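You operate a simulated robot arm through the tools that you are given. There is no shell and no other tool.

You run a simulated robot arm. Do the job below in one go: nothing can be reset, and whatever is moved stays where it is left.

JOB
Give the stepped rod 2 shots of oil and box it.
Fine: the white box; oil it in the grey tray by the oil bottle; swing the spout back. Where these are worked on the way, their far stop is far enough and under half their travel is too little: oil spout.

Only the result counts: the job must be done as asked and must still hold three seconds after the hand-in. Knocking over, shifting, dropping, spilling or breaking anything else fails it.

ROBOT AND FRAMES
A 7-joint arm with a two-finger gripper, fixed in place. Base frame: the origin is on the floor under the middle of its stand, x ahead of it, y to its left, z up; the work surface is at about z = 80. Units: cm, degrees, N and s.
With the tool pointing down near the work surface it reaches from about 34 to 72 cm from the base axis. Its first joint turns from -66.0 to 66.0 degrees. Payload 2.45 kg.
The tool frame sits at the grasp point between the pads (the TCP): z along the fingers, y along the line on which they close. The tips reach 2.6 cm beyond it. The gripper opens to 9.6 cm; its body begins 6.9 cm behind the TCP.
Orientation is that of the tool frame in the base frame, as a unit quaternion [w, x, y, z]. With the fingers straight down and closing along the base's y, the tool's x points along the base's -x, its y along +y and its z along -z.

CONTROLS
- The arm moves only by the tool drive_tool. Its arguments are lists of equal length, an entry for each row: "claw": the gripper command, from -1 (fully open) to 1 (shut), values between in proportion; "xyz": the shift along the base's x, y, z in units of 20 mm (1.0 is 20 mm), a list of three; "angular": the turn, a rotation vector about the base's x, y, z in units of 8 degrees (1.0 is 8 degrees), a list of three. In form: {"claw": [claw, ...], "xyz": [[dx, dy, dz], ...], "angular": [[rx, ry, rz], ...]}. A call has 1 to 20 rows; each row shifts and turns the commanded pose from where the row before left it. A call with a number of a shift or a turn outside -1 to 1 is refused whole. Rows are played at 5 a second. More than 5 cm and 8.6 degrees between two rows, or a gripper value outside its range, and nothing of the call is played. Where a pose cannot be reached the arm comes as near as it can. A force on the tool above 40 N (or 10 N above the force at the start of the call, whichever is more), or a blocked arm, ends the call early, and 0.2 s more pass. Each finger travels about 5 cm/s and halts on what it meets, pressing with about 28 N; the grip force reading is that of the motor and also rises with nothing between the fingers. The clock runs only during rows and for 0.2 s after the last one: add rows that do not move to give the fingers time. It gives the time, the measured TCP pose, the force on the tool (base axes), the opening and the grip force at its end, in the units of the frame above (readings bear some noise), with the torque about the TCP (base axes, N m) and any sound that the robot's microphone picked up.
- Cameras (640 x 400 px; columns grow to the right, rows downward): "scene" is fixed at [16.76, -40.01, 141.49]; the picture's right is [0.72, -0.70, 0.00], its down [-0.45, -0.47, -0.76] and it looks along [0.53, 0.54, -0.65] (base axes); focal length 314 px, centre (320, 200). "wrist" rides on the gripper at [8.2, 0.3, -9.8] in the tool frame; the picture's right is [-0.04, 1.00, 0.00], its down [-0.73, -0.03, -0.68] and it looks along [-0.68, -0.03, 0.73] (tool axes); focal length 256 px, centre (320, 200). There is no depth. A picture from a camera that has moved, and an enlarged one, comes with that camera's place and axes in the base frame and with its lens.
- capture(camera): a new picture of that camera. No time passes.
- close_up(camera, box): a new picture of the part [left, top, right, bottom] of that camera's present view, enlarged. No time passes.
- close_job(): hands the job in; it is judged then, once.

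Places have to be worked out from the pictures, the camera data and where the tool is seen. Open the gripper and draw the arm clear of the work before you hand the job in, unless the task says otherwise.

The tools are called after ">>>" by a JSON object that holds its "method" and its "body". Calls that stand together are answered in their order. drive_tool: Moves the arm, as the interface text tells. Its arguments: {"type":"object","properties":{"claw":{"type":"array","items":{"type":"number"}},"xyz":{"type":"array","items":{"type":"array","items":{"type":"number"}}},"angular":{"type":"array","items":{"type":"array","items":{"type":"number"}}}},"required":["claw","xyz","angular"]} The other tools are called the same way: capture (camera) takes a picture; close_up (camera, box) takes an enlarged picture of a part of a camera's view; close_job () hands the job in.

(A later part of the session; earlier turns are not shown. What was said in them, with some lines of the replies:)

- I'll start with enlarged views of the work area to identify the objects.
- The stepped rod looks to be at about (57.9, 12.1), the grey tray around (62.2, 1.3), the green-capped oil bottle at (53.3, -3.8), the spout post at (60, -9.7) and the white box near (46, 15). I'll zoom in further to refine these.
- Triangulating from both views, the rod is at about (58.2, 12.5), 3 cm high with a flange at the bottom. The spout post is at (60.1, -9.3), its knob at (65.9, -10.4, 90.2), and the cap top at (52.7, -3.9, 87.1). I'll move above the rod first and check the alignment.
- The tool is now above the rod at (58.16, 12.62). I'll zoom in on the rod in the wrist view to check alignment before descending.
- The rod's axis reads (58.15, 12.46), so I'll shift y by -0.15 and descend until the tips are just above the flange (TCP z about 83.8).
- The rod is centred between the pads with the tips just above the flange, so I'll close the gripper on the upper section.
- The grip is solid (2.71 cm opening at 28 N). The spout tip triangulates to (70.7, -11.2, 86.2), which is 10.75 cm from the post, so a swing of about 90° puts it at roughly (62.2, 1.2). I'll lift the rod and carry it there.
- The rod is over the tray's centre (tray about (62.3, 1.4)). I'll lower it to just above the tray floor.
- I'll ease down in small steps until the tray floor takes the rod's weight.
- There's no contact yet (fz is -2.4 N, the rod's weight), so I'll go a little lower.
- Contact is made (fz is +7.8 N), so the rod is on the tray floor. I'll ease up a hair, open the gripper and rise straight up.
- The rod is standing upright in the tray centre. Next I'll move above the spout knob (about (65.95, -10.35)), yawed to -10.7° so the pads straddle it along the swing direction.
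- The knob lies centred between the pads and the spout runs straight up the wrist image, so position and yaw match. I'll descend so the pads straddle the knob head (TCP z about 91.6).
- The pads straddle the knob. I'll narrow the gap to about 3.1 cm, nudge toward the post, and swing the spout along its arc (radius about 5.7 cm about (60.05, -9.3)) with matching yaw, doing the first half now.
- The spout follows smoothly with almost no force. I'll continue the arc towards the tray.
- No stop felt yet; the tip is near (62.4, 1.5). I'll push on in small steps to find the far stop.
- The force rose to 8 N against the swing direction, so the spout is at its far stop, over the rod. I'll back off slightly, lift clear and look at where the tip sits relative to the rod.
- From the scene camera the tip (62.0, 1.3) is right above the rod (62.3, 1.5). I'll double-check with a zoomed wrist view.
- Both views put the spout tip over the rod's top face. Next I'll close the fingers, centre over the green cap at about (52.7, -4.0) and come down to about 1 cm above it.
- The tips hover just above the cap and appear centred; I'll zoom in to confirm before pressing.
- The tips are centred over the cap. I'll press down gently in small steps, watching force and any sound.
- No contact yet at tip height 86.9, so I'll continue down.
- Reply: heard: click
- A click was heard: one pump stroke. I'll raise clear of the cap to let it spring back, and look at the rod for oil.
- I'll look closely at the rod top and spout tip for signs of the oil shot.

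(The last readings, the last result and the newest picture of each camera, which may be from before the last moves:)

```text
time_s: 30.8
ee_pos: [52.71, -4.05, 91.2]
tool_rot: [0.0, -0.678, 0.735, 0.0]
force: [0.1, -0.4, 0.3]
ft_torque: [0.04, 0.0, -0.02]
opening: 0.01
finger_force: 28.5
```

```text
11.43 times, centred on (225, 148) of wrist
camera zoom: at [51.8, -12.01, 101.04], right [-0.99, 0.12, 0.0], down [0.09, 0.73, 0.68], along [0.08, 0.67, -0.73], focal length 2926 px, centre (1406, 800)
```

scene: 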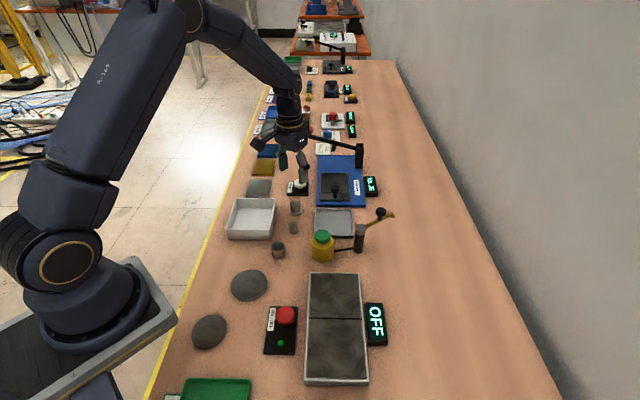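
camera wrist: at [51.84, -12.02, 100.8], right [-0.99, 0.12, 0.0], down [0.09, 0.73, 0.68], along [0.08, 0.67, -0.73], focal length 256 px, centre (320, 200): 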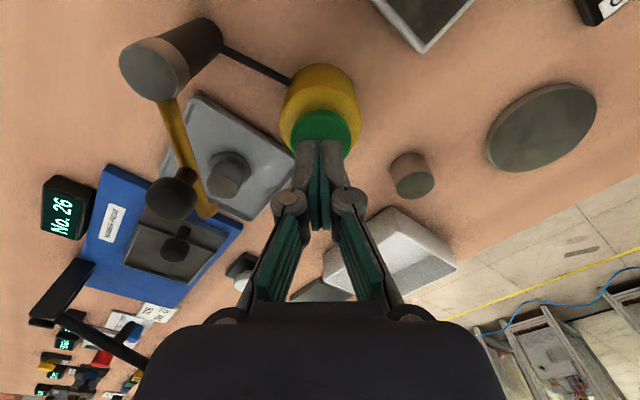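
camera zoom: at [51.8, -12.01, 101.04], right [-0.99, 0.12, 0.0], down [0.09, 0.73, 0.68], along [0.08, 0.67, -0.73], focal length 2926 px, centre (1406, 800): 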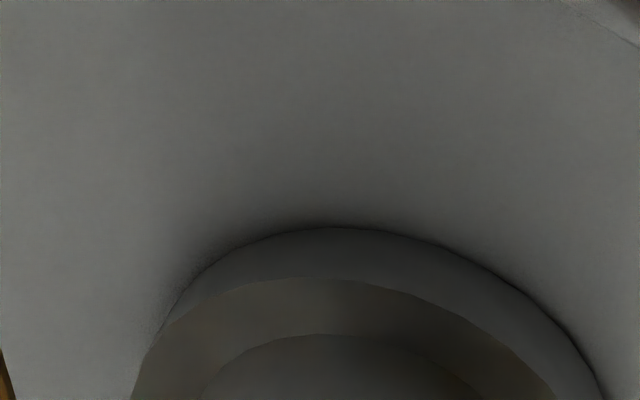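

The geometry shows the tip (61.9, 1.3) within about 0.3 cm of the rod axis (62.05, 1.05). Oil isn't visible, but the click marked a stroke, so I'll give the second press with the same motion.

>>> {"method": "drive_tool", "body": {"claw": [1, 1, 1, 1, 1, 1, 1], "xyz": [[0, 0, -0.3], [0, 0, -0.3], [0, 0, -0.2], [0, 0, -0.1], [0, 0, -0.05], [0, 0, -0.05], [0, 0, 0]], "angular": [[0, 0, 0], [0, 0, 0], [0, 0, 0], [0, 0, 0], [0, 0, 0], [0, 0, 0], [0, 0, 0]]}}

>>> {"method": "close_up", "body": {"camera": "scene", "box": [300, 185, 380, 265]}}

```text
time_s: 32.4
ee_pos: [52.78, -3.96, 89.24]
tool_rot: [0.0, -0.678, 0.735, 0.001]
force: [0.3, -0.2, 2.2]
ft_torque: [-0.01, -0.02, 0.01]
opening: 0.59
finger_force: 29.0
heard: click
```

```text
5.00 times, centred on (340, 225) of scene
camera zoom: at [16.76, -40.01, 141.49], right [0.72, -0.7, 0.0], down [-0.45, -0.47, -0.76], along [0.53, 0.54, -0.65], focal length 1572 px, centre (220, 75)
```

zoom: 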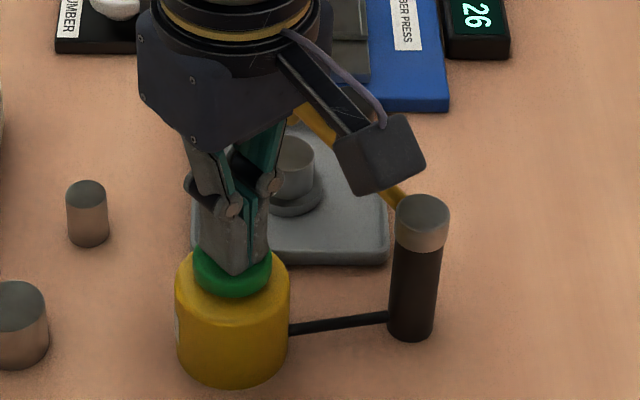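

The second click was heard, so two shots are in. I'll rise, open the gripper, and go above the knob at its swung position (about (61.05, -3.64)) with yaw 80°.

>>> {"method": "drive_tool", "body": {"claw": [1, 1, 1, 1, 1, 0.6, 0.3, 0.15, 0.15, 0.15, 0.15], "xyz": [[0, 0, 0.7], [0, 0, 0.95], [0, 0, 0.95], [0, 0, 0.95], [0, 0, 0.95], [0.834, 0.034, 0], [0.834, 0.034, 0], [0.834, 0.034, 0], [0.834, 0.034, 0], [0.834, 0.034, 0], [0, 0, 0]], "angular": [[0, 0, 0], [0, 0, 0], [0, 0, 0], [0, 0, 0], [0, 0, 0], [0, 0, -0.675], [0, 0, 0], [0, 0, 0], [0, 0, 0], [0, 0, 0], [0, 0, 0]]}}

>>> {"method": "capture", "body": {"camera": "wrist"}}

>>> {"method": "close_up", "body": {"camera": "scene", "box": [290, 150, 410, 270]}}

```text
time_s: 34.8
ee_pos: [61.11, -3.67, 98.3]
tool_rot: [0.0, -0.643, 0.766, 0.0]
force: [0.2, 0.2, -0.6]
ft_torque: [0.0, -0.01, -0.01]
opening: 4.08
finger_force: 0.1
```

```text
taken
camera wrist: at [59.42, -11.62, 108.06], right [-0.98, 0.21, 0.0], down [0.16, 0.72, 0.68], along [0.15, 0.66, -0.73], focal length 256 px, centre (320, 200)
```

wrist: 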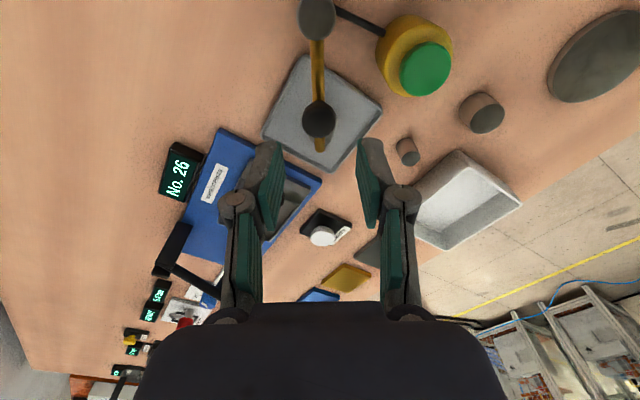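

```text
3.33 times, centred on (350, 210) of scene
camera zoom: at [16.76, -40.01, 141.49], right [0.72, -0.7, 0.0], down [-0.45, -0.47, -0.76], along [0.53, 0.54, -0.65], focal length 1048 px, centre (220, 167)
```

zoom: 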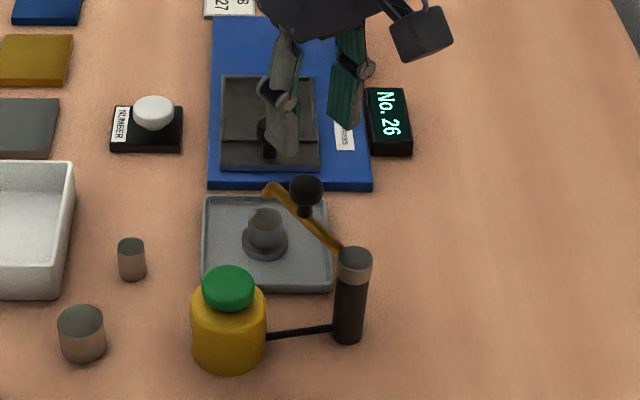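

The knob is centred between the pads again, so I'll descend to straddle it.

>>> {"method": "drive_tool", "body": {"claw": [0.15, 0.15, 0.15, 0.15, 0.15, 0.15, 0.25, 0.35, 0.35], "xyz": [[0, 0, -0.8], [0, 0, -0.8], [0, 0, -0.8], [0, 0, -0.5], [0, 0, -0.4], [0, 0, 0], [0, 0, 0], [0, 0, 0], [0, 0, 0]], "angular": [[0, 0, 0], [0, 0, 0], [0, 0, 0], [0, 0, 0], [0, 0, 0], [0, 0, 0], [0, 0, 0], [0, 0, 0], [0, 0, 0]]}}

>>> {"method": "close_up", "body": {"camera": "wrist", "box": [220, 60, 420, 240]}}

```text
time_s: 36.8
ee_pos: [61.21, -3.59, 91.47]
tool_rot: [0.0, -0.642, 0.766, 0.0]
force: [0.4, -0.3, -0.3]
ft_torque: [0.02, 0.0, -0.02]
opening: 3.15
finger_force: 0.1
```

```text
2.22 times, centred on (320, 150) of wrist
camera zoom: at [59.4, -11.57, 101.43], right [-0.98, 0.21, 0.0], down [0.16, 0.72, 0.68], along [0.15, 0.66, -0.73], focal length 569 px, centre (320, 311)
```

zoom: 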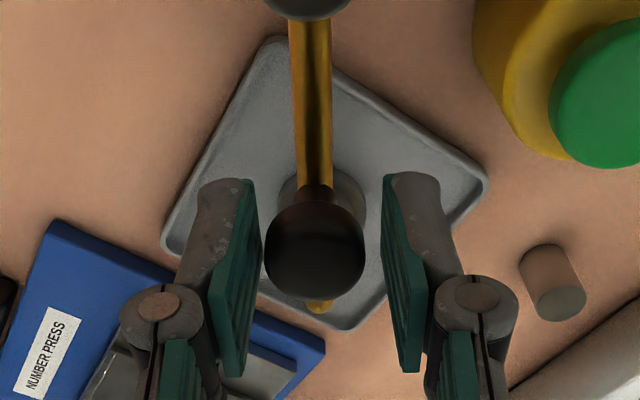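

The knob sits between the pads. I'll swing the spout back along the reverse arc, covering the full 90° with matching yaw.

>>> {"method": "drive_tool", "body": {"claw": [0.35, 0.35, 0.35, 0.35, 0.35, 0.35, 0.35], "xyz": [[0.3633, -0.0889, 0], [0.3486, -0.1355, 0], [0.3279, -0.1799, 0], [0.3016, -0.2211, 0], [0.2702, -0.2586, 0], [0.2341, -0.2917, 0], [0, 0, 0]], "angular": [[0, 0, -0.9375], [0, 0, -0.9375], [0, 0, -0.9375], [0, 0, -0.9375], [0, 0, -0.9375], [0, 0, -0.9375], [0, 0, 0]]}}

>>> {"method": "capture", "body": {"camera": "wrist"}}

```text
time_s: 38.4
ee_pos: [64.73, -5.87, 91.62]
tool_rot: [0.0, -0.299, 0.954, 0.0]
force: [0.7, 0.7, -0.4]
ft_torque: [0.04, 0.03, 0.01]
opening: 3.13
finger_force: 0.4
```

```text
taken
camera wrist: at [58.01, -10.29, 101.43], right [-0.54, 0.84, 0.0], down [0.62, 0.39, 0.68], along [0.57, 0.36, -0.73], focal length 256 px, centre (320, 200)
```

wrist: 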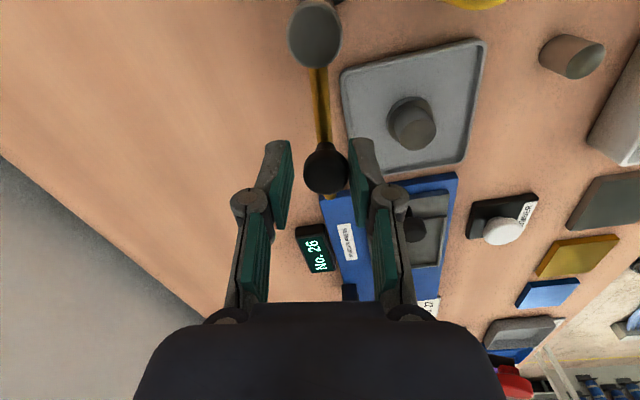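

It's following well; I'll continue back to the home end.

>>> {"method": "drive_tool", "body": {"claw": [0.35, 0.35, 0.35, 0.35, 0.35, 0.35, 0.35], "xyz": [[0.194, -0.3197, 0], [0.1506, -0.3423, 0], [0.1046, -0.359, 0], [0.0569, -0.3697, 0], [0.0082, -0.3739, 0], [-0.0407, -0.3718, 0], [0, 0, 0]], "angular": [[0, 0, -0.9375], [0, 0, -0.9375], [0, 0, -0.9375], [0, 0, -0.9375], [0, 0, -0.9375], [0, 0, -0.9375], [0, 0, 0]]}}

>>> {"method": "capture", "body": {"camera": "wrist"}}

>>> {"method": "close_up", "body": {"camera": "scene", "box": [290, 150, 410, 270]}}

```text
time_s: 40.0
ee_pos: [65.75, -10.31, 91.66]
tool_rot: [0.0, 0.088, 0.996, 0.0]
force: [-0.4, 0.4, -0.2]
ft_torque: [0.02, -0.01, 0.0]
opening: 3.11
finger_force: 0.0
```

```text
taken
camera wrist: at [57.86, -8.47, 101.39], right [0.22, 0.98, 0.0], down [0.72, -0.16, 0.68], along [0.66, -0.15, -0.73], focal length 256 px, centre (320, 200)
```

wrist: 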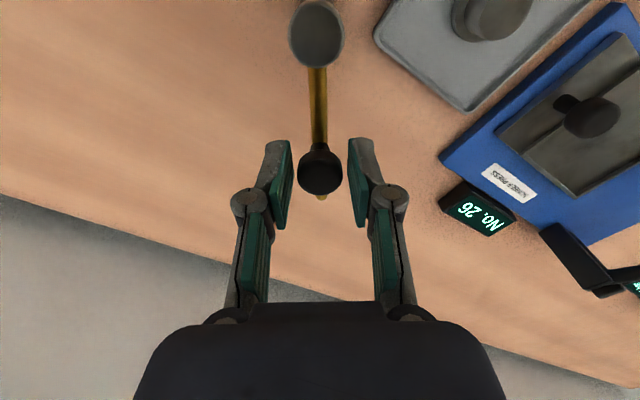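

```text
3.33 times, centred on (350, 210) of scene
camera zoom: at [16.76, -40.01, 141.49], right [0.72, -0.7, 0.0], down [-0.45, -0.47, -0.76], along [0.53, 0.54, -0.65], focal length 1048 px, centre (220, 167)
```

zoom: 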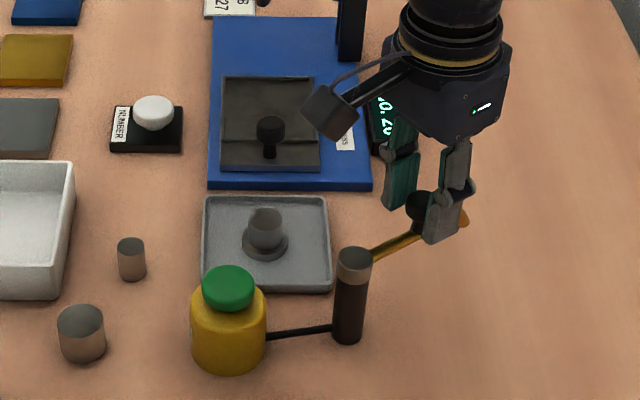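

The spout is back at about -10°, its original direction. I'll push a few more degrees to confirm it's against the home stop.

>>> {"method": "drive_tool", "body": {"claw": [0.35, 0.35, 0.35], "xyz": [[-0.03, -0.146, 0], [-0.037, -0.144, 0], [0, 0, 0]], "angular": [[0, 0, -0.375], [0, 0, -0.375], [0, 0, 0]]}}

>>> {"method": "capture", "body": {"camera": "wrist"}}

```text
time_s: 40.8
ee_pos: [65.52, -10.67, 91.64]
tool_rot: [0.001, 0.141, 0.99, 0.001]
force: [-0.7, 3.1, -1.1]
ft_torque: [0.09, 0.02, 0.05]
opening: 3.41
finger_force: 2.2
```

```text
taken
camera wrist: at [57.94, -8.14, 101.41], right [0.32, 0.95, 0.0], down [0.7, -0.23, 0.68], along [0.64, -0.21, -0.73], focal length 256 px, centre (320, 200)
```

wrist: 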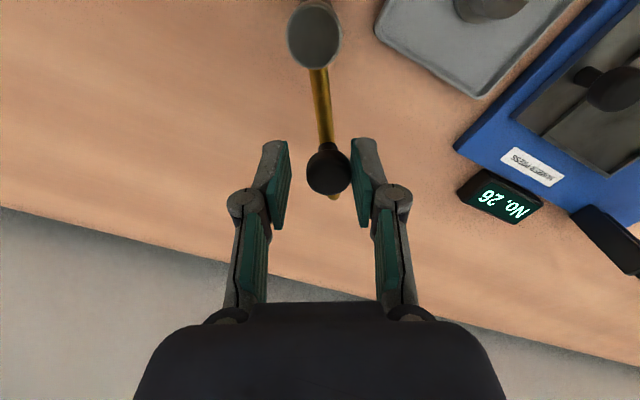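

The home stop is confirmed (3 N reaction, pad pushed back). I'll back off, lift clear and move above the rod in the tray with yaw 0.

>>> {"method": "drive_tool", "body": {"claw": [0.3, 0.2, 0.15, 0.15, 0.15, 0.1, 0, -0.1, -0.2, -0.3, -0.35, -0.4, -0.4, -0.4, -0.4], "xyz": [[0.02, 0.15, 0], [0.02, 0.12, 0], [0, 0, 0], [0, 0, 0.7], [0, 0, 0.9], [0, 0, 0.9], [0, 0, 0.8], [-0.24, 0.8, 0], [-0.24, 0.8, 0], [-0.24, 0.8, 0], [-0.24, 0.8, 0], [-0.24, 0.8, 0], [-0.24, 0.8, 0], [-0.24, 0.8, 0], [0, 0, 0]], "angular": [[0, 0, 0], [0, 0, 0], [0, 0, 0], [0, 0, 0], [0, 0, 0], [0, 0, 0], [0, 0, 0], [0, 0, 0.67], [0, 0, 0.67], [0, 0, 0.67], [0, 0, 0], [0, 0, 0], [0, 0, 0], [0, 0, 0], [0, 0, 0]]}}

>>> {"method": "capture", "body": {"camera": "wrist"}}

>>> {"method": "close_up", "body": {"camera": "scene", "box": [290, 150, 410, 270]}}

```text
time_s: 44.0
ee_pos: [62.27, 1.1, 98.17]
tool_rot: [0.0, 0.0, 1.0, 0.001]
force: [0.4, 0.4, 0.6]
ft_torque: [0.0, 0.0, 0.03]
opening: 6.73
finger_force: 0.0
```

```text
taken
camera wrist: at [54.19, 1.38, 108.03], right [0.04, 1.0, 0.0], down [0.73, -0.03, 0.68], along [0.68, -0.03, -0.73], focal length 256 px, centre (320, 200)
```

wrist: 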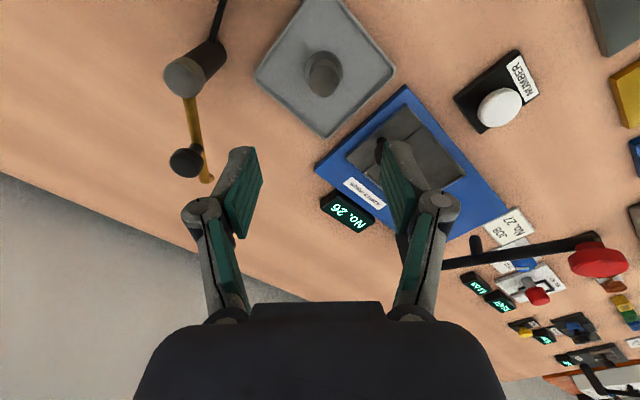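

```text
3.33 times, centred on (350, 210) of scene
camera zoom: at [16.76, -40.01, 141.49], right [0.72, -0.7, 0.0], down [-0.45, -0.47, -0.76], along [0.53, 0.54, -0.65], focal length 1048 px, centre (220, 167)
```

zoom: 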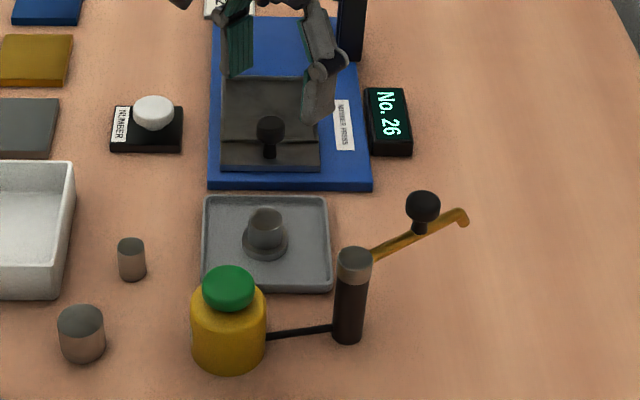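

The spout is back exactly where it started. I'll check the rod closely before grasping it.

>>> {"method": "close_up", "body": {"camera": "wrist", "box": [272, 30, 372, 110]}}

>>> {"method": "close_up", "body": {"camera": "scene", "box": [315, 200, 355, 235]}}

```text
5.00 times, centred on (322, 70) of wrist
camera zoom: at [54.19, 1.38, 108.03], right [0.04, 1.0, 0.0], down [0.73, -0.03, 0.68], along [0.68, -0.03, -0.73], focal length 1280 px, centre (310, 850)
```

zoom: 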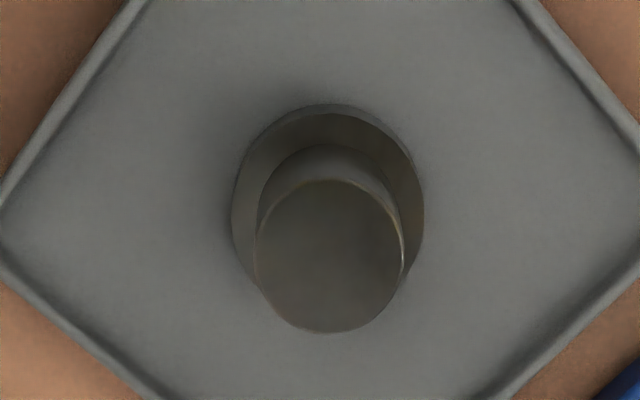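

```text
11.43 times, centred on (335, 218) of scene
camera zoom: at [16.76, -40.01, 141.49], right [0.72, -0.7, 0.0], down [-0.45, -0.47, -0.76], along [0.53, 0.54, -0.65], focal length 3593 px, centre (149, 0)
```

zoom: 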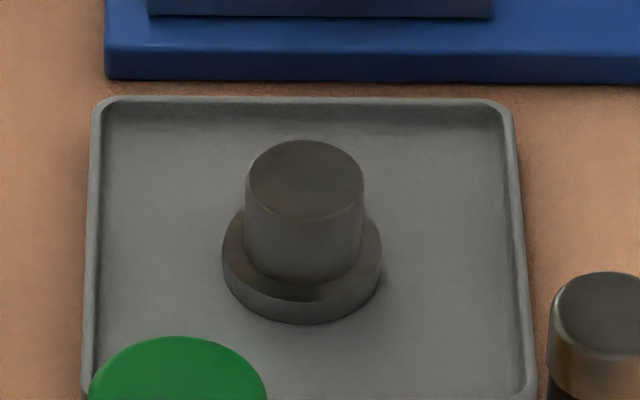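

The rod now has a darker, oily sheen, so the shots landed on it. Its axis reads (62.24, 1.37). I'll shift +0.25 in y, descend to TCP z about 84.1 and grip.

>>> {"method": "drive_tool", "body": {"claw": [-0.4, -0.4, -0.4, -0.4, -0.4, -0.4, -0.4, -0.4, -0.4, -0.4], "xyz": [[0, 0.125, -0.9], [0, 0, -0.9], [0, 0, -0.9], [0, 0, -0.9], [0, 0, -0.9], [0, 0, -0.9], [0, 0, -0.9], [0, 0, -0.4], [0, 0, -0.3], [0, 0, 0]], "angular": [[0, 0, 0], [0, 0, 0], [0, 0, 0], [0, 0, 0], [0, 0, 0], [0, 0, 0], [0, 0, 0], [0, 0, 0], [0, 0, 0], [0, 0, 0]]}}

>>> {"method": "capture", "body": {"camera": "wrist"}}

>>> {"method": "close_up", "body": {"camera": "scene", "box": [300, 180, 370, 250]}}

```text
time_s: 46.2
ee_pos: [62.25, 1.22, 84.2]
tool_rot: [0.0, 0.0, 1.0, 0.0]
force: [-0.5, 0.2, 0.0]
ft_torque: [0.02, 0.02, -0.04]
opening: 6.73
finger_force: 0.1
```

```text
taken
camera wrist: at [54.21, 1.58, 94.0], right [0.04, 1.0, 0.0], down [0.73, -0.03, 0.68], along [0.68, -0.03, -0.73], focal length 256 px, centre (320, 200)
```

wrist: 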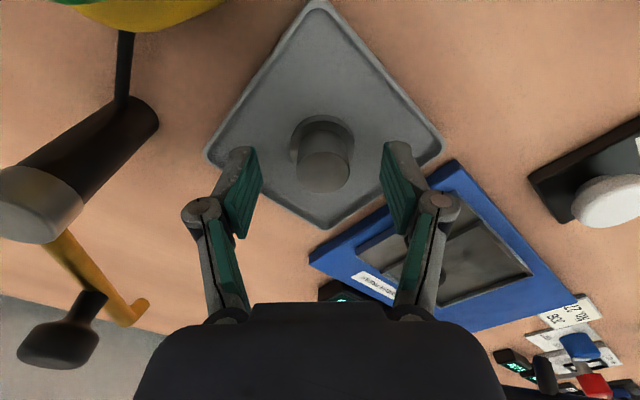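

```text
5.71 times, centred on (335, 215) of scene
camera zoom: at [16.76, -40.01, 141.49], right [0.72, -0.7, 0.0], down [-0.45, -0.47, -0.76], along [0.53, 0.54, -0.65], focal length 1797 px, centre (234, 114)
```

zoom: 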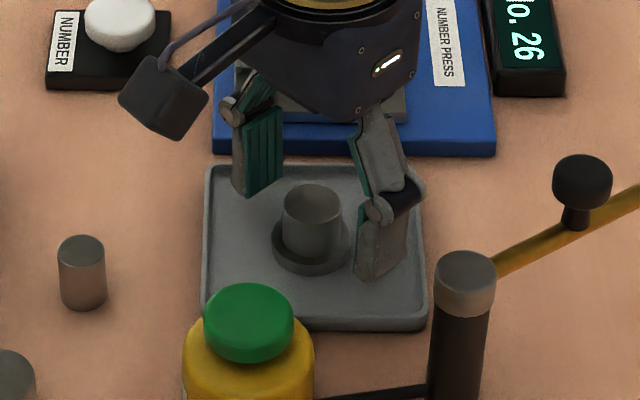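

The rod is between the pads, about 0.15 cm toward +y; I'll nudge over, close, and lift a little to verify the hold.

>>> {"method": "drive_tool", "body": {"claw": [-0.2, 0.1, 1, 1, 1, 1, 1, 1, 1, 1], "xyz": [[0, 0.07, 0], [0, 0, 0], [0, 0, 0], [0, 0, 0], [0, 0, 0], [0, 0, 0], [0, 0, 0], [0, 0, 0.25], [0, 0, 0.25], [0, 0, 0]], "angular": [[0, 0, 0], [0, 0, 0], [0, 0, 0], [0, 0, 0], [0, 0, 0], [0, 0, 0], [0, 0, 0], [0, 0, 0], [0, 0, 0], [0, 0, 0]]}}

>>> {"method": "close_up", "body": {"camera": "scene", "box": [300, 180, 370, 250]}}

>>> {"method": "close_up", "body": {"camera": "scene", "box": [210, 180, 310, 260]}}

```text
time_s: 48.4
ee_pos: [62.25, 1.32, 85.18]
tool_rot: [0.0, -0.001, 1.0, 0.0]
force: [0.8, 0.4, -1.5]
ft_torque: [-0.01, 0.02, -0.02]
opening: 2.7
finger_force: 27.8
```

```text
5.71 times, centred on (335, 215) of scene
camera zoom: at [16.76, -40.01, 141.49], right [0.72, -0.7, 0.0], down [-0.45, -0.47, -0.76], along [0.53, 0.54, -0.65], focal length 1797 px, centre (234, 114)
```

zoom: 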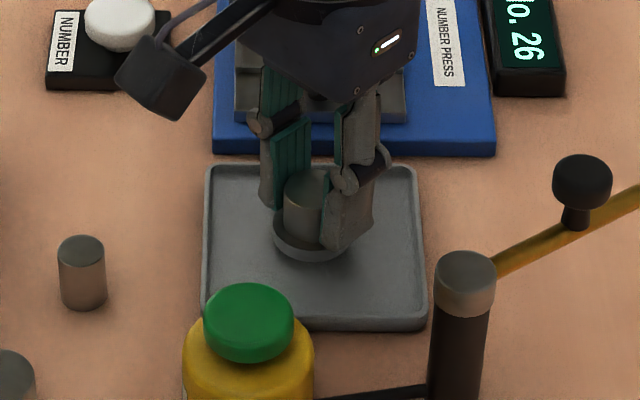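

```text
5.00 times, centred on (260, 220) of scene
camera zoom: at [16.76, -40.01, 141.49], right [0.72, -0.7, 0.0], down [-0.45, -0.47, -0.76], along [0.53, 0.54, -0.65], focal length 1572 px, centre (620, 100)
```

zoom: 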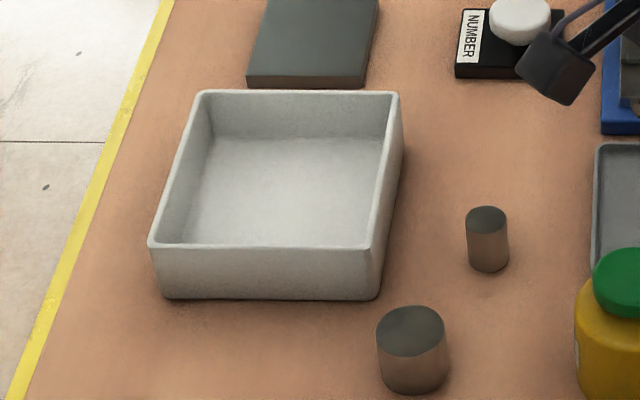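

The rod is held firmly. The box rim corners give a box centre of (46.75, 17.05) with a rim height of about 84. I'll lift the rod and carry it above the box centre.

>>> {"method": "drive_tool", "body": {"claw": [1, 1, 1, 1, 1, 1, 1, 1, 1, 1, 1, 1, 1, 1, 1, 1, 1, 1, 1, 1], "xyz": [[0, 0, 0.8], [0, 0, 1], [0, 0, 1], [0, 0, 1], [0, 0, 0.9], [-0.554, 0.562, 0], [-0.554, 0.562, 0], [-0.554, 0.562, 0], [-0.554, 0.562, 0], [-0.554, 0.562, 0], [-0.554, 0.562, 0], [-0.554, 0.562, 0], [-0.554, 0.562, 0], [-0.554, 0.562, 0], [-0.554, 0.562, 0], [-0.554, 0.562, 0], [-0.554, 0.562, 0], [-0.554, 0.562, 0], [-0.554, 0.562, 0], [0, 0, 0]], "angular": [[0, 0, 0], [0, 0, 0], [0, 0, 0], [0, 0, 0], [0, 0, 0], [0, 0, 0], [0, 0, 0], [0, 0, 0], [0, 0, 0], [0, 0, 0], [0, 0, 0], [0, 0, 0], [0, 0, 0], [0, 0, 0], [0, 0, 0], [0, 0, 0], [0, 0, 0], [0, 0, 0], [0, 0, 0], [0, 0, 0]]}}

>>> {"method": "capture", "body": {"camera": "wrist"}}

>>> {"method": "close_up", "body": {"camera": "scene", "box": [200, 140, 340, 270]}}

```text
time_s: 52.6
ee_pos: [46.67, 17.0, 94.46]
tool_rot: [0.001, 0.001, 1.0, 0.0]
force: [-0.2, 0.2, -1.4]
ft_torque: [-0.01, 0.02, 0.02]
opening: 2.7
finger_force: 28.1
```

```text
taken
camera wrist: at [38.71, 17.4, 104.42], right [0.04, 1.0, 0.0], down [0.73, -0.03, 0.68], along [0.68, -0.03, -0.73], focal length 256 px, centre (320, 200)
```

wrist: 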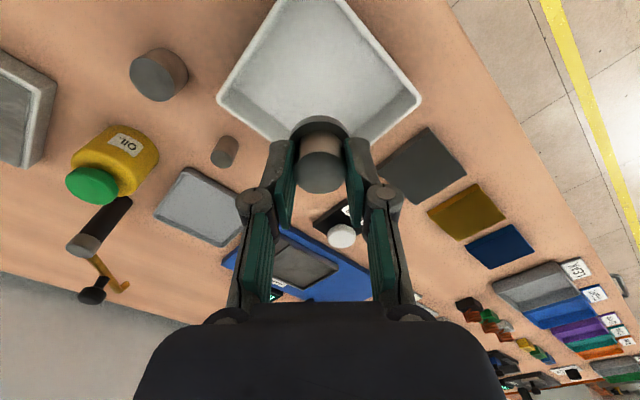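

```text
3.08 times, centred on (270, 205) of scene
camera zoom: at [16.76, -40.01, 141.49], right [0.72, -0.7, 0.0], down [-0.45, -0.47, -0.76], along [0.53, 0.54, -0.65], focal length 967 px, centre (474, 185)
```

zoom: 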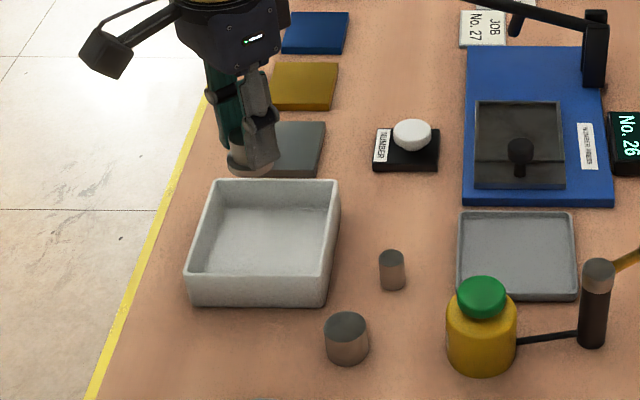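

The rod is centred over the box, so I'll lower it to just above the box floor.

>>> {"method": "drive_tool", "body": {"claw": [1, 1, 1, 1, 1, 1, 1, 1], "xyz": [[0, 0, -0.8], [0, 0, -0.9], [0, 0, -0.9], [0, 0, -0.8], [0, 0, -0.7], [0, 0, -0.4], [0, 0, -0.2], [0, 0, 0]], "angular": [[0, 0, 0], [0, 0, 0], [0, 0, 0], [0, 0, 0], [0, 0, 0], [0, 0, 0], [0, 0, 0], [0, 0, 0]]}}

>>> {"method": "capture", "body": {"camera": "wrist"}}

>>> {"method": "close_up", "body": {"camera": "scene", "box": [210, 170, 300, 250]}}

```text
time_s: 54.4
ee_pos: [46.8, 17.05, 85.2]
tool_rot: [0.0, 0.001, 1.0, 0.0]
force: [0.1, -0.3, -0.9]
ft_torque: [-0.03, -0.02, 0.0]
opening: 2.7
finger_force: 28.1
```

```text
taken
camera wrist: at [38.74, 17.37, 95.0], right [0.04, 1.0, 0.0], down [0.73, -0.03, 0.68], along [0.68, -0.03, -0.73], focal length 256 px, centre (320, 200)
```

wrist: 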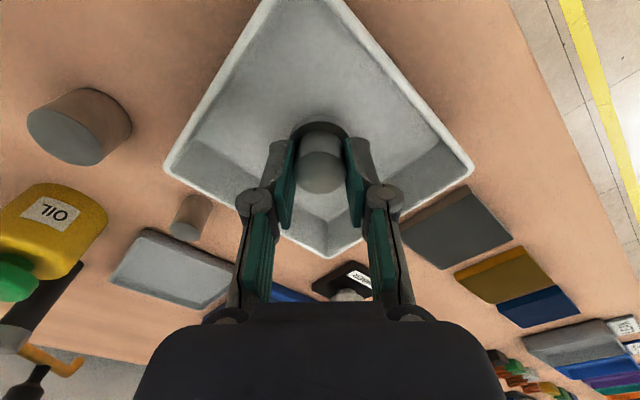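

```text
5.00 times, centred on (255, 210) of scene
camera zoom: at [16.76, -40.01, 141.49], right [0.72, -0.7, 0.0], down [-0.45, -0.47, -0.76], along [0.53, 0.54, -0.65], focal length 1572 px, centre (645, 150)
```

zoom: 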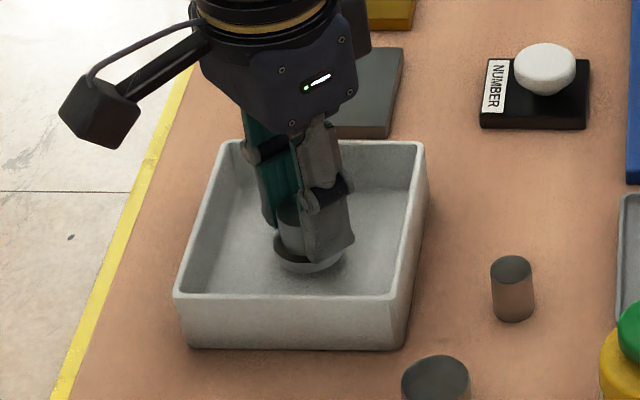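

The rod is inside the box just above the floor; I'll lower it gently until contact.

>>> {"method": "drive_tool", "body": {"claw": [1, 1, 1, 1, 1], "xyz": [[0, 0, -0.1], [0, 0, -0.05], [0, 0, -0.05], [0, 0, -0.05], [0, 0, 0]], "angular": [[0, 0, 0], [0, 0, 0], [0, 0, 0], [0, 0, 0], [0, 0, 0]]}}

```text
time_s: 55.6
ee_pos: [46.72, 17.14, 84.69]
tool_rot: [0.0, 0.0, 1.0, 0.0]
force: [0.4, -0.1, -2.4]
ft_torque: [0.01, -0.01, 0.03]
opening: 2.7
finger_force: 28.3
```

No contact yet (fz is -2.4 N), so I'll go a little further in fine steps.

>>> {"method": "drive_tool", "body": {"claw": [1, 1, 1], "xyz": [[0, 0, -0.05], [0, 0, -0.05], [0, 0, 0]], "angular": [[0, 0, 0], [0, 0, 0], [0, 0, 0]]}}

```text
time_s: 56.4
ee_pos: [46.78, 17.09, 84.46]
tool_rot: [0.0, 0.0, 1.0, 0.001]
force: [-0.4, -0.3, -1.6]
ft_torque: [0.02, 0.02, 0.0]
opening: 2.72
finger_force: 28.5
```

Still hanging free; another 0.1–0.2 cm down.

>>> {"method": "drive_tool", "body": {"claw": [1, 1, 1], "xyz": [[0, 0, -0.05], [0, 0, -0.03], [0, 0, 0]], "angular": [[0, 0, 0], [0, 0, 0], [0, 0, 0]]}}

```text
time_s: 57.2
ee_pos: [46.87, 17.01, 84.41]
tool_rot: [0.001, 0.0, 1.0, 0.0]
force: [0.3, 0.9, -1.1]
ft_torque: [-0.01, -0.03, -0.02]
opening: 2.7
finger_force: 28.3
```

No clear contact yet; continuing in 0.1 cm steps.

>>> {"method": "drive_tool", "body": {"claw": [1, 1, 1], "xyz": [[0, 0, -0.04], [0, 0, -0.03], [0, 0, 0]], "angular": [[0, 0, 0], [0, 0, 0], [0, 0, 0]]}}

>>> {"method": "close_up", "body": {"camera": "scene", "box": [240, 195, 290, 235]}}

```text
time_s: 58.0
ee_pos: [46.73, 17.07, 84.37]
tool_rot: [0.001, 0.0, 1.0, 0.0]
force: [-3.7, -1.7, 17.6]
ft_torque: [-0.07, 0.2, 0.0]
opening: 2.71
finger_force: 28.6
```

```text
10.00 times, centred on (265, 215) of scene
camera zoom: at [16.72, -40.03, 141.49], right [0.72, -0.7, 0.0], down [-0.45, -0.47, -0.76], along [0.53, 0.54, -0.65], focal length 3144 px, centre (870, 50)
```

zoom: 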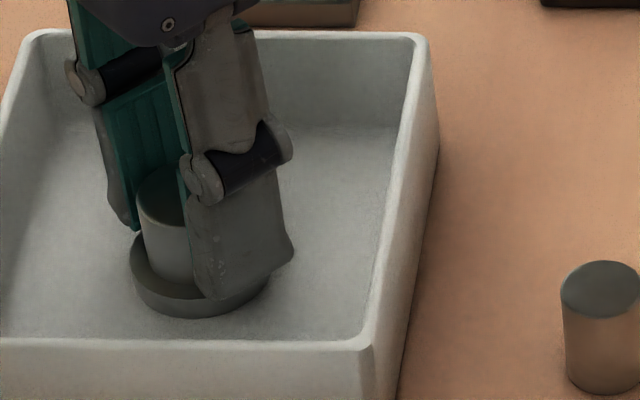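

The rod is on the box floor (fz is +17.6 N). I'll relieve the pressure, open the gripper moderately and rise straight up.

>>> {"method": "drive_tool", "body": {"claw": [1, 1, 0.35, 0.1, -0.1, -0.1, -0.1, -0.1, -0.1, -0.1, -0.1, -0.1, -0.1], "xyz": [[0, 0, 0.04], [0, 0, 0], [0, 0, 0], [0, 0, 0], [0, 0, 0], [0, 0, 0], [0, 0, 0.4], [0, 0, 0.8], [0, 0, 1], [0, 0, 1], [0, 0, 1], [0, 0, 1], [0, 0, 0]], "angular": [[0, 0, 0], [0, 0, 0], [0, 0, 0], [0, 0, 0], [0, 0, 0], [0, 0, 0], [0, 0, 0], [0, 0, 0], [0, 0, 0], [0, 0, 0], [0, 0, 0], [0, 0, 0], [0, 0, 0]]}}

>>> {"method": "capture", "body": {"camera": "wrist"}}

>>> {"method": "close_up", "body": {"camera": "scene", "box": [210, 160, 310, 260]}}

```text
time_s: 60.8
ee_pos: [46.66, 16.9, 94.71]
tool_rot: [0.0, 0.0, 1.0, 0.0]
force: [0.5, -0.2, -0.7]
ft_torque: [-0.01, -0.02, -0.01]
opening: 5.29
finger_force: 0.1
```

```text
taken
camera wrist: at [38.68, 17.38, 104.51], right [0.04, 1.0, 0.0], down [0.73, -0.03, 0.68], along [0.68, -0.03, -0.73], focal length 256 px, centre (320, 200)
```

wrist: 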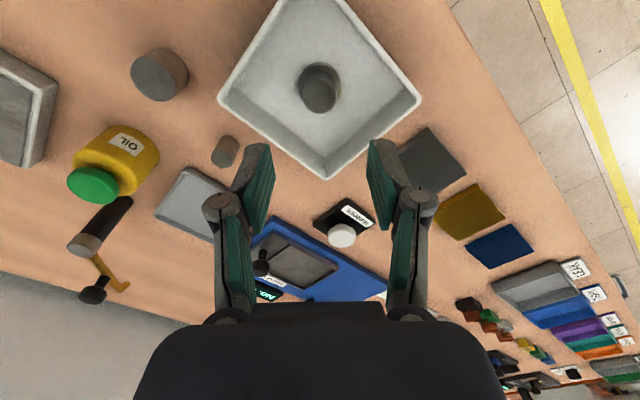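

```text
4.00 times, centred on (260, 210) of scene
camera zoom: at [16.76, -40.01, 141.49], right [0.72, -0.7, 0.0], down [-0.45, -0.47, -0.76], along [0.53, 0.54, -0.65], focal length 1258 px, centre (560, 160)
```

zoom: 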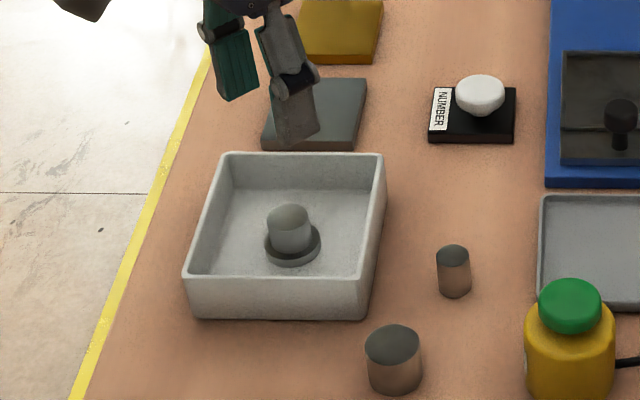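

The rod stands upright in the middle of the white box. I'll open fully and withdraw the arm upward to a clear pose, then take a final look.

>>> {"method": "drive_tool", "body": {"claw": [-0.1, -0.3, -0.6, -1, -1, -1, -1, -1, -1, -1, -1, -1, -1, -1, -1, -1], "xyz": [[0, 0, 1], [0, 0, 1], [0, 0, 1], [0, 0, 1], [0, 0, 1], [0, 0, 1], [0, 0, 1], [0, 0, 1], [0, 0, 1], [0, 0, 1], [-0.2, -0.9, 0], [-0.2, -0.9, 0], [-0.2, -0.9, 0], [-0.2, -0.9, 0], [0, 0, 0], [0, 0, 0]], "angular": [[0, 0, 0], [0, 0, 0], [0, 0, 0], [0, 0, 0], [0, 0, 0], [0, 0, 0], [0, 0, 0], [0, 0, 0], [0, 0, 0], [0, 0, 0], [0, 0, 0], [0, 0, 0], [0, 0, 0], [0, 0, 0], [0, 0, 0], [0, 0, 0]]}}

>>> {"method": "capture", "body": {"camera": "scene"}}

>>> {"method": "close_up", "body": {"camera": "scene", "box": [220, 170, 410, 280]}}

>>> {"method": "capture", "body": {"camera": "wrist"}}

```text
time_s: 64.2
ee_pos: [45.14, 9.85, 114.58]
tool_rot: [0.0, 0.0, 1.0, 0.0]
force: [0.0, 0.7, 0.0]
ft_torque: [0.02, 0.02, 0.02]
opening: 9.6
finger_force: 0.1
```

```text
taken
```

scene: 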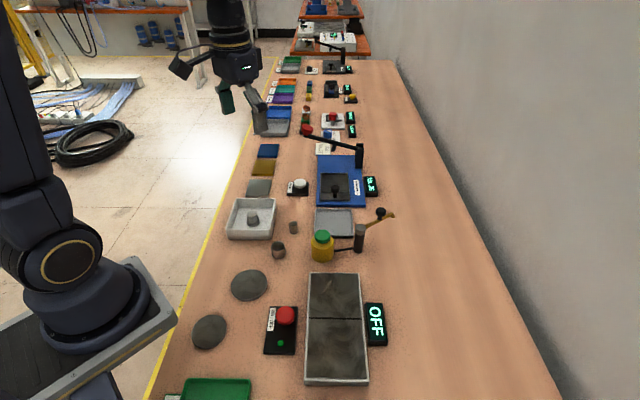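

```text
3.37 times, centred on (315, 225) of scene
camera zoom: at [16.76, -40.01, 141.49], right [0.72, -0.7, 0.0], down [-0.45, -0.47, -0.76], along [0.53, 0.54, -0.65], focal length 1059 px, centre (337, 116)
```

zoom: 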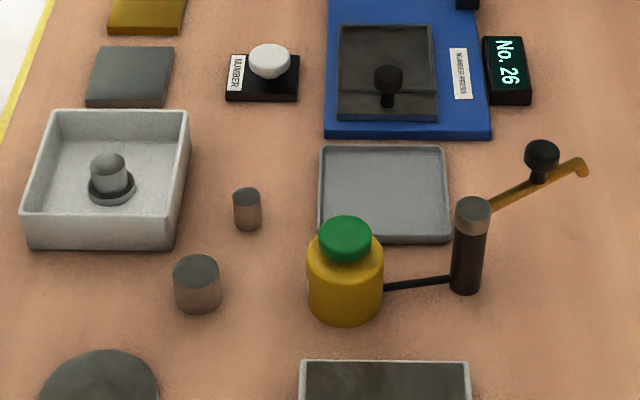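

```text
taken
camera wrist: at [37.02, 10.19, 124.52], right [0.04, 1.0, 0.0], down [0.73, -0.03, 0.68], along [0.68, -0.03, -0.73], focal length 256 px, centre (320, 200)
```

wrist: 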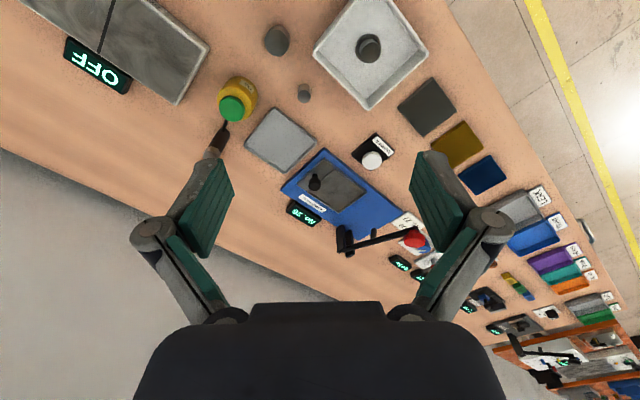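

The final views show the oiled rod upright in the white box and the spout at its home stop. The tray, bottle and other parts haven't moved, and the arm is clear with the gripper open, so I'm handing in the job.

>>> {"method": "close_job", "body": {}}

```text
The job is handed in.
```

The job is handed in: the stepped rod got 2 shots of oil in the grey tray and now stands upright in the white box.

- **Oiling:** I swung the spout to its far stop over the rod and pressed the oil bottle's cap twice. I heard one click per press. No drops were visible, but afterwards the rod had a darker, oily sheen.
- **Spout:** I swung it back until it met its home stop, and it looks the same as at the start.
- **Everything else:** nothing else looks moved in the last pictures. The gripper is open and the arm is clear of the work.

No verdict came back with the hand-in, so I can't say whether it passed.
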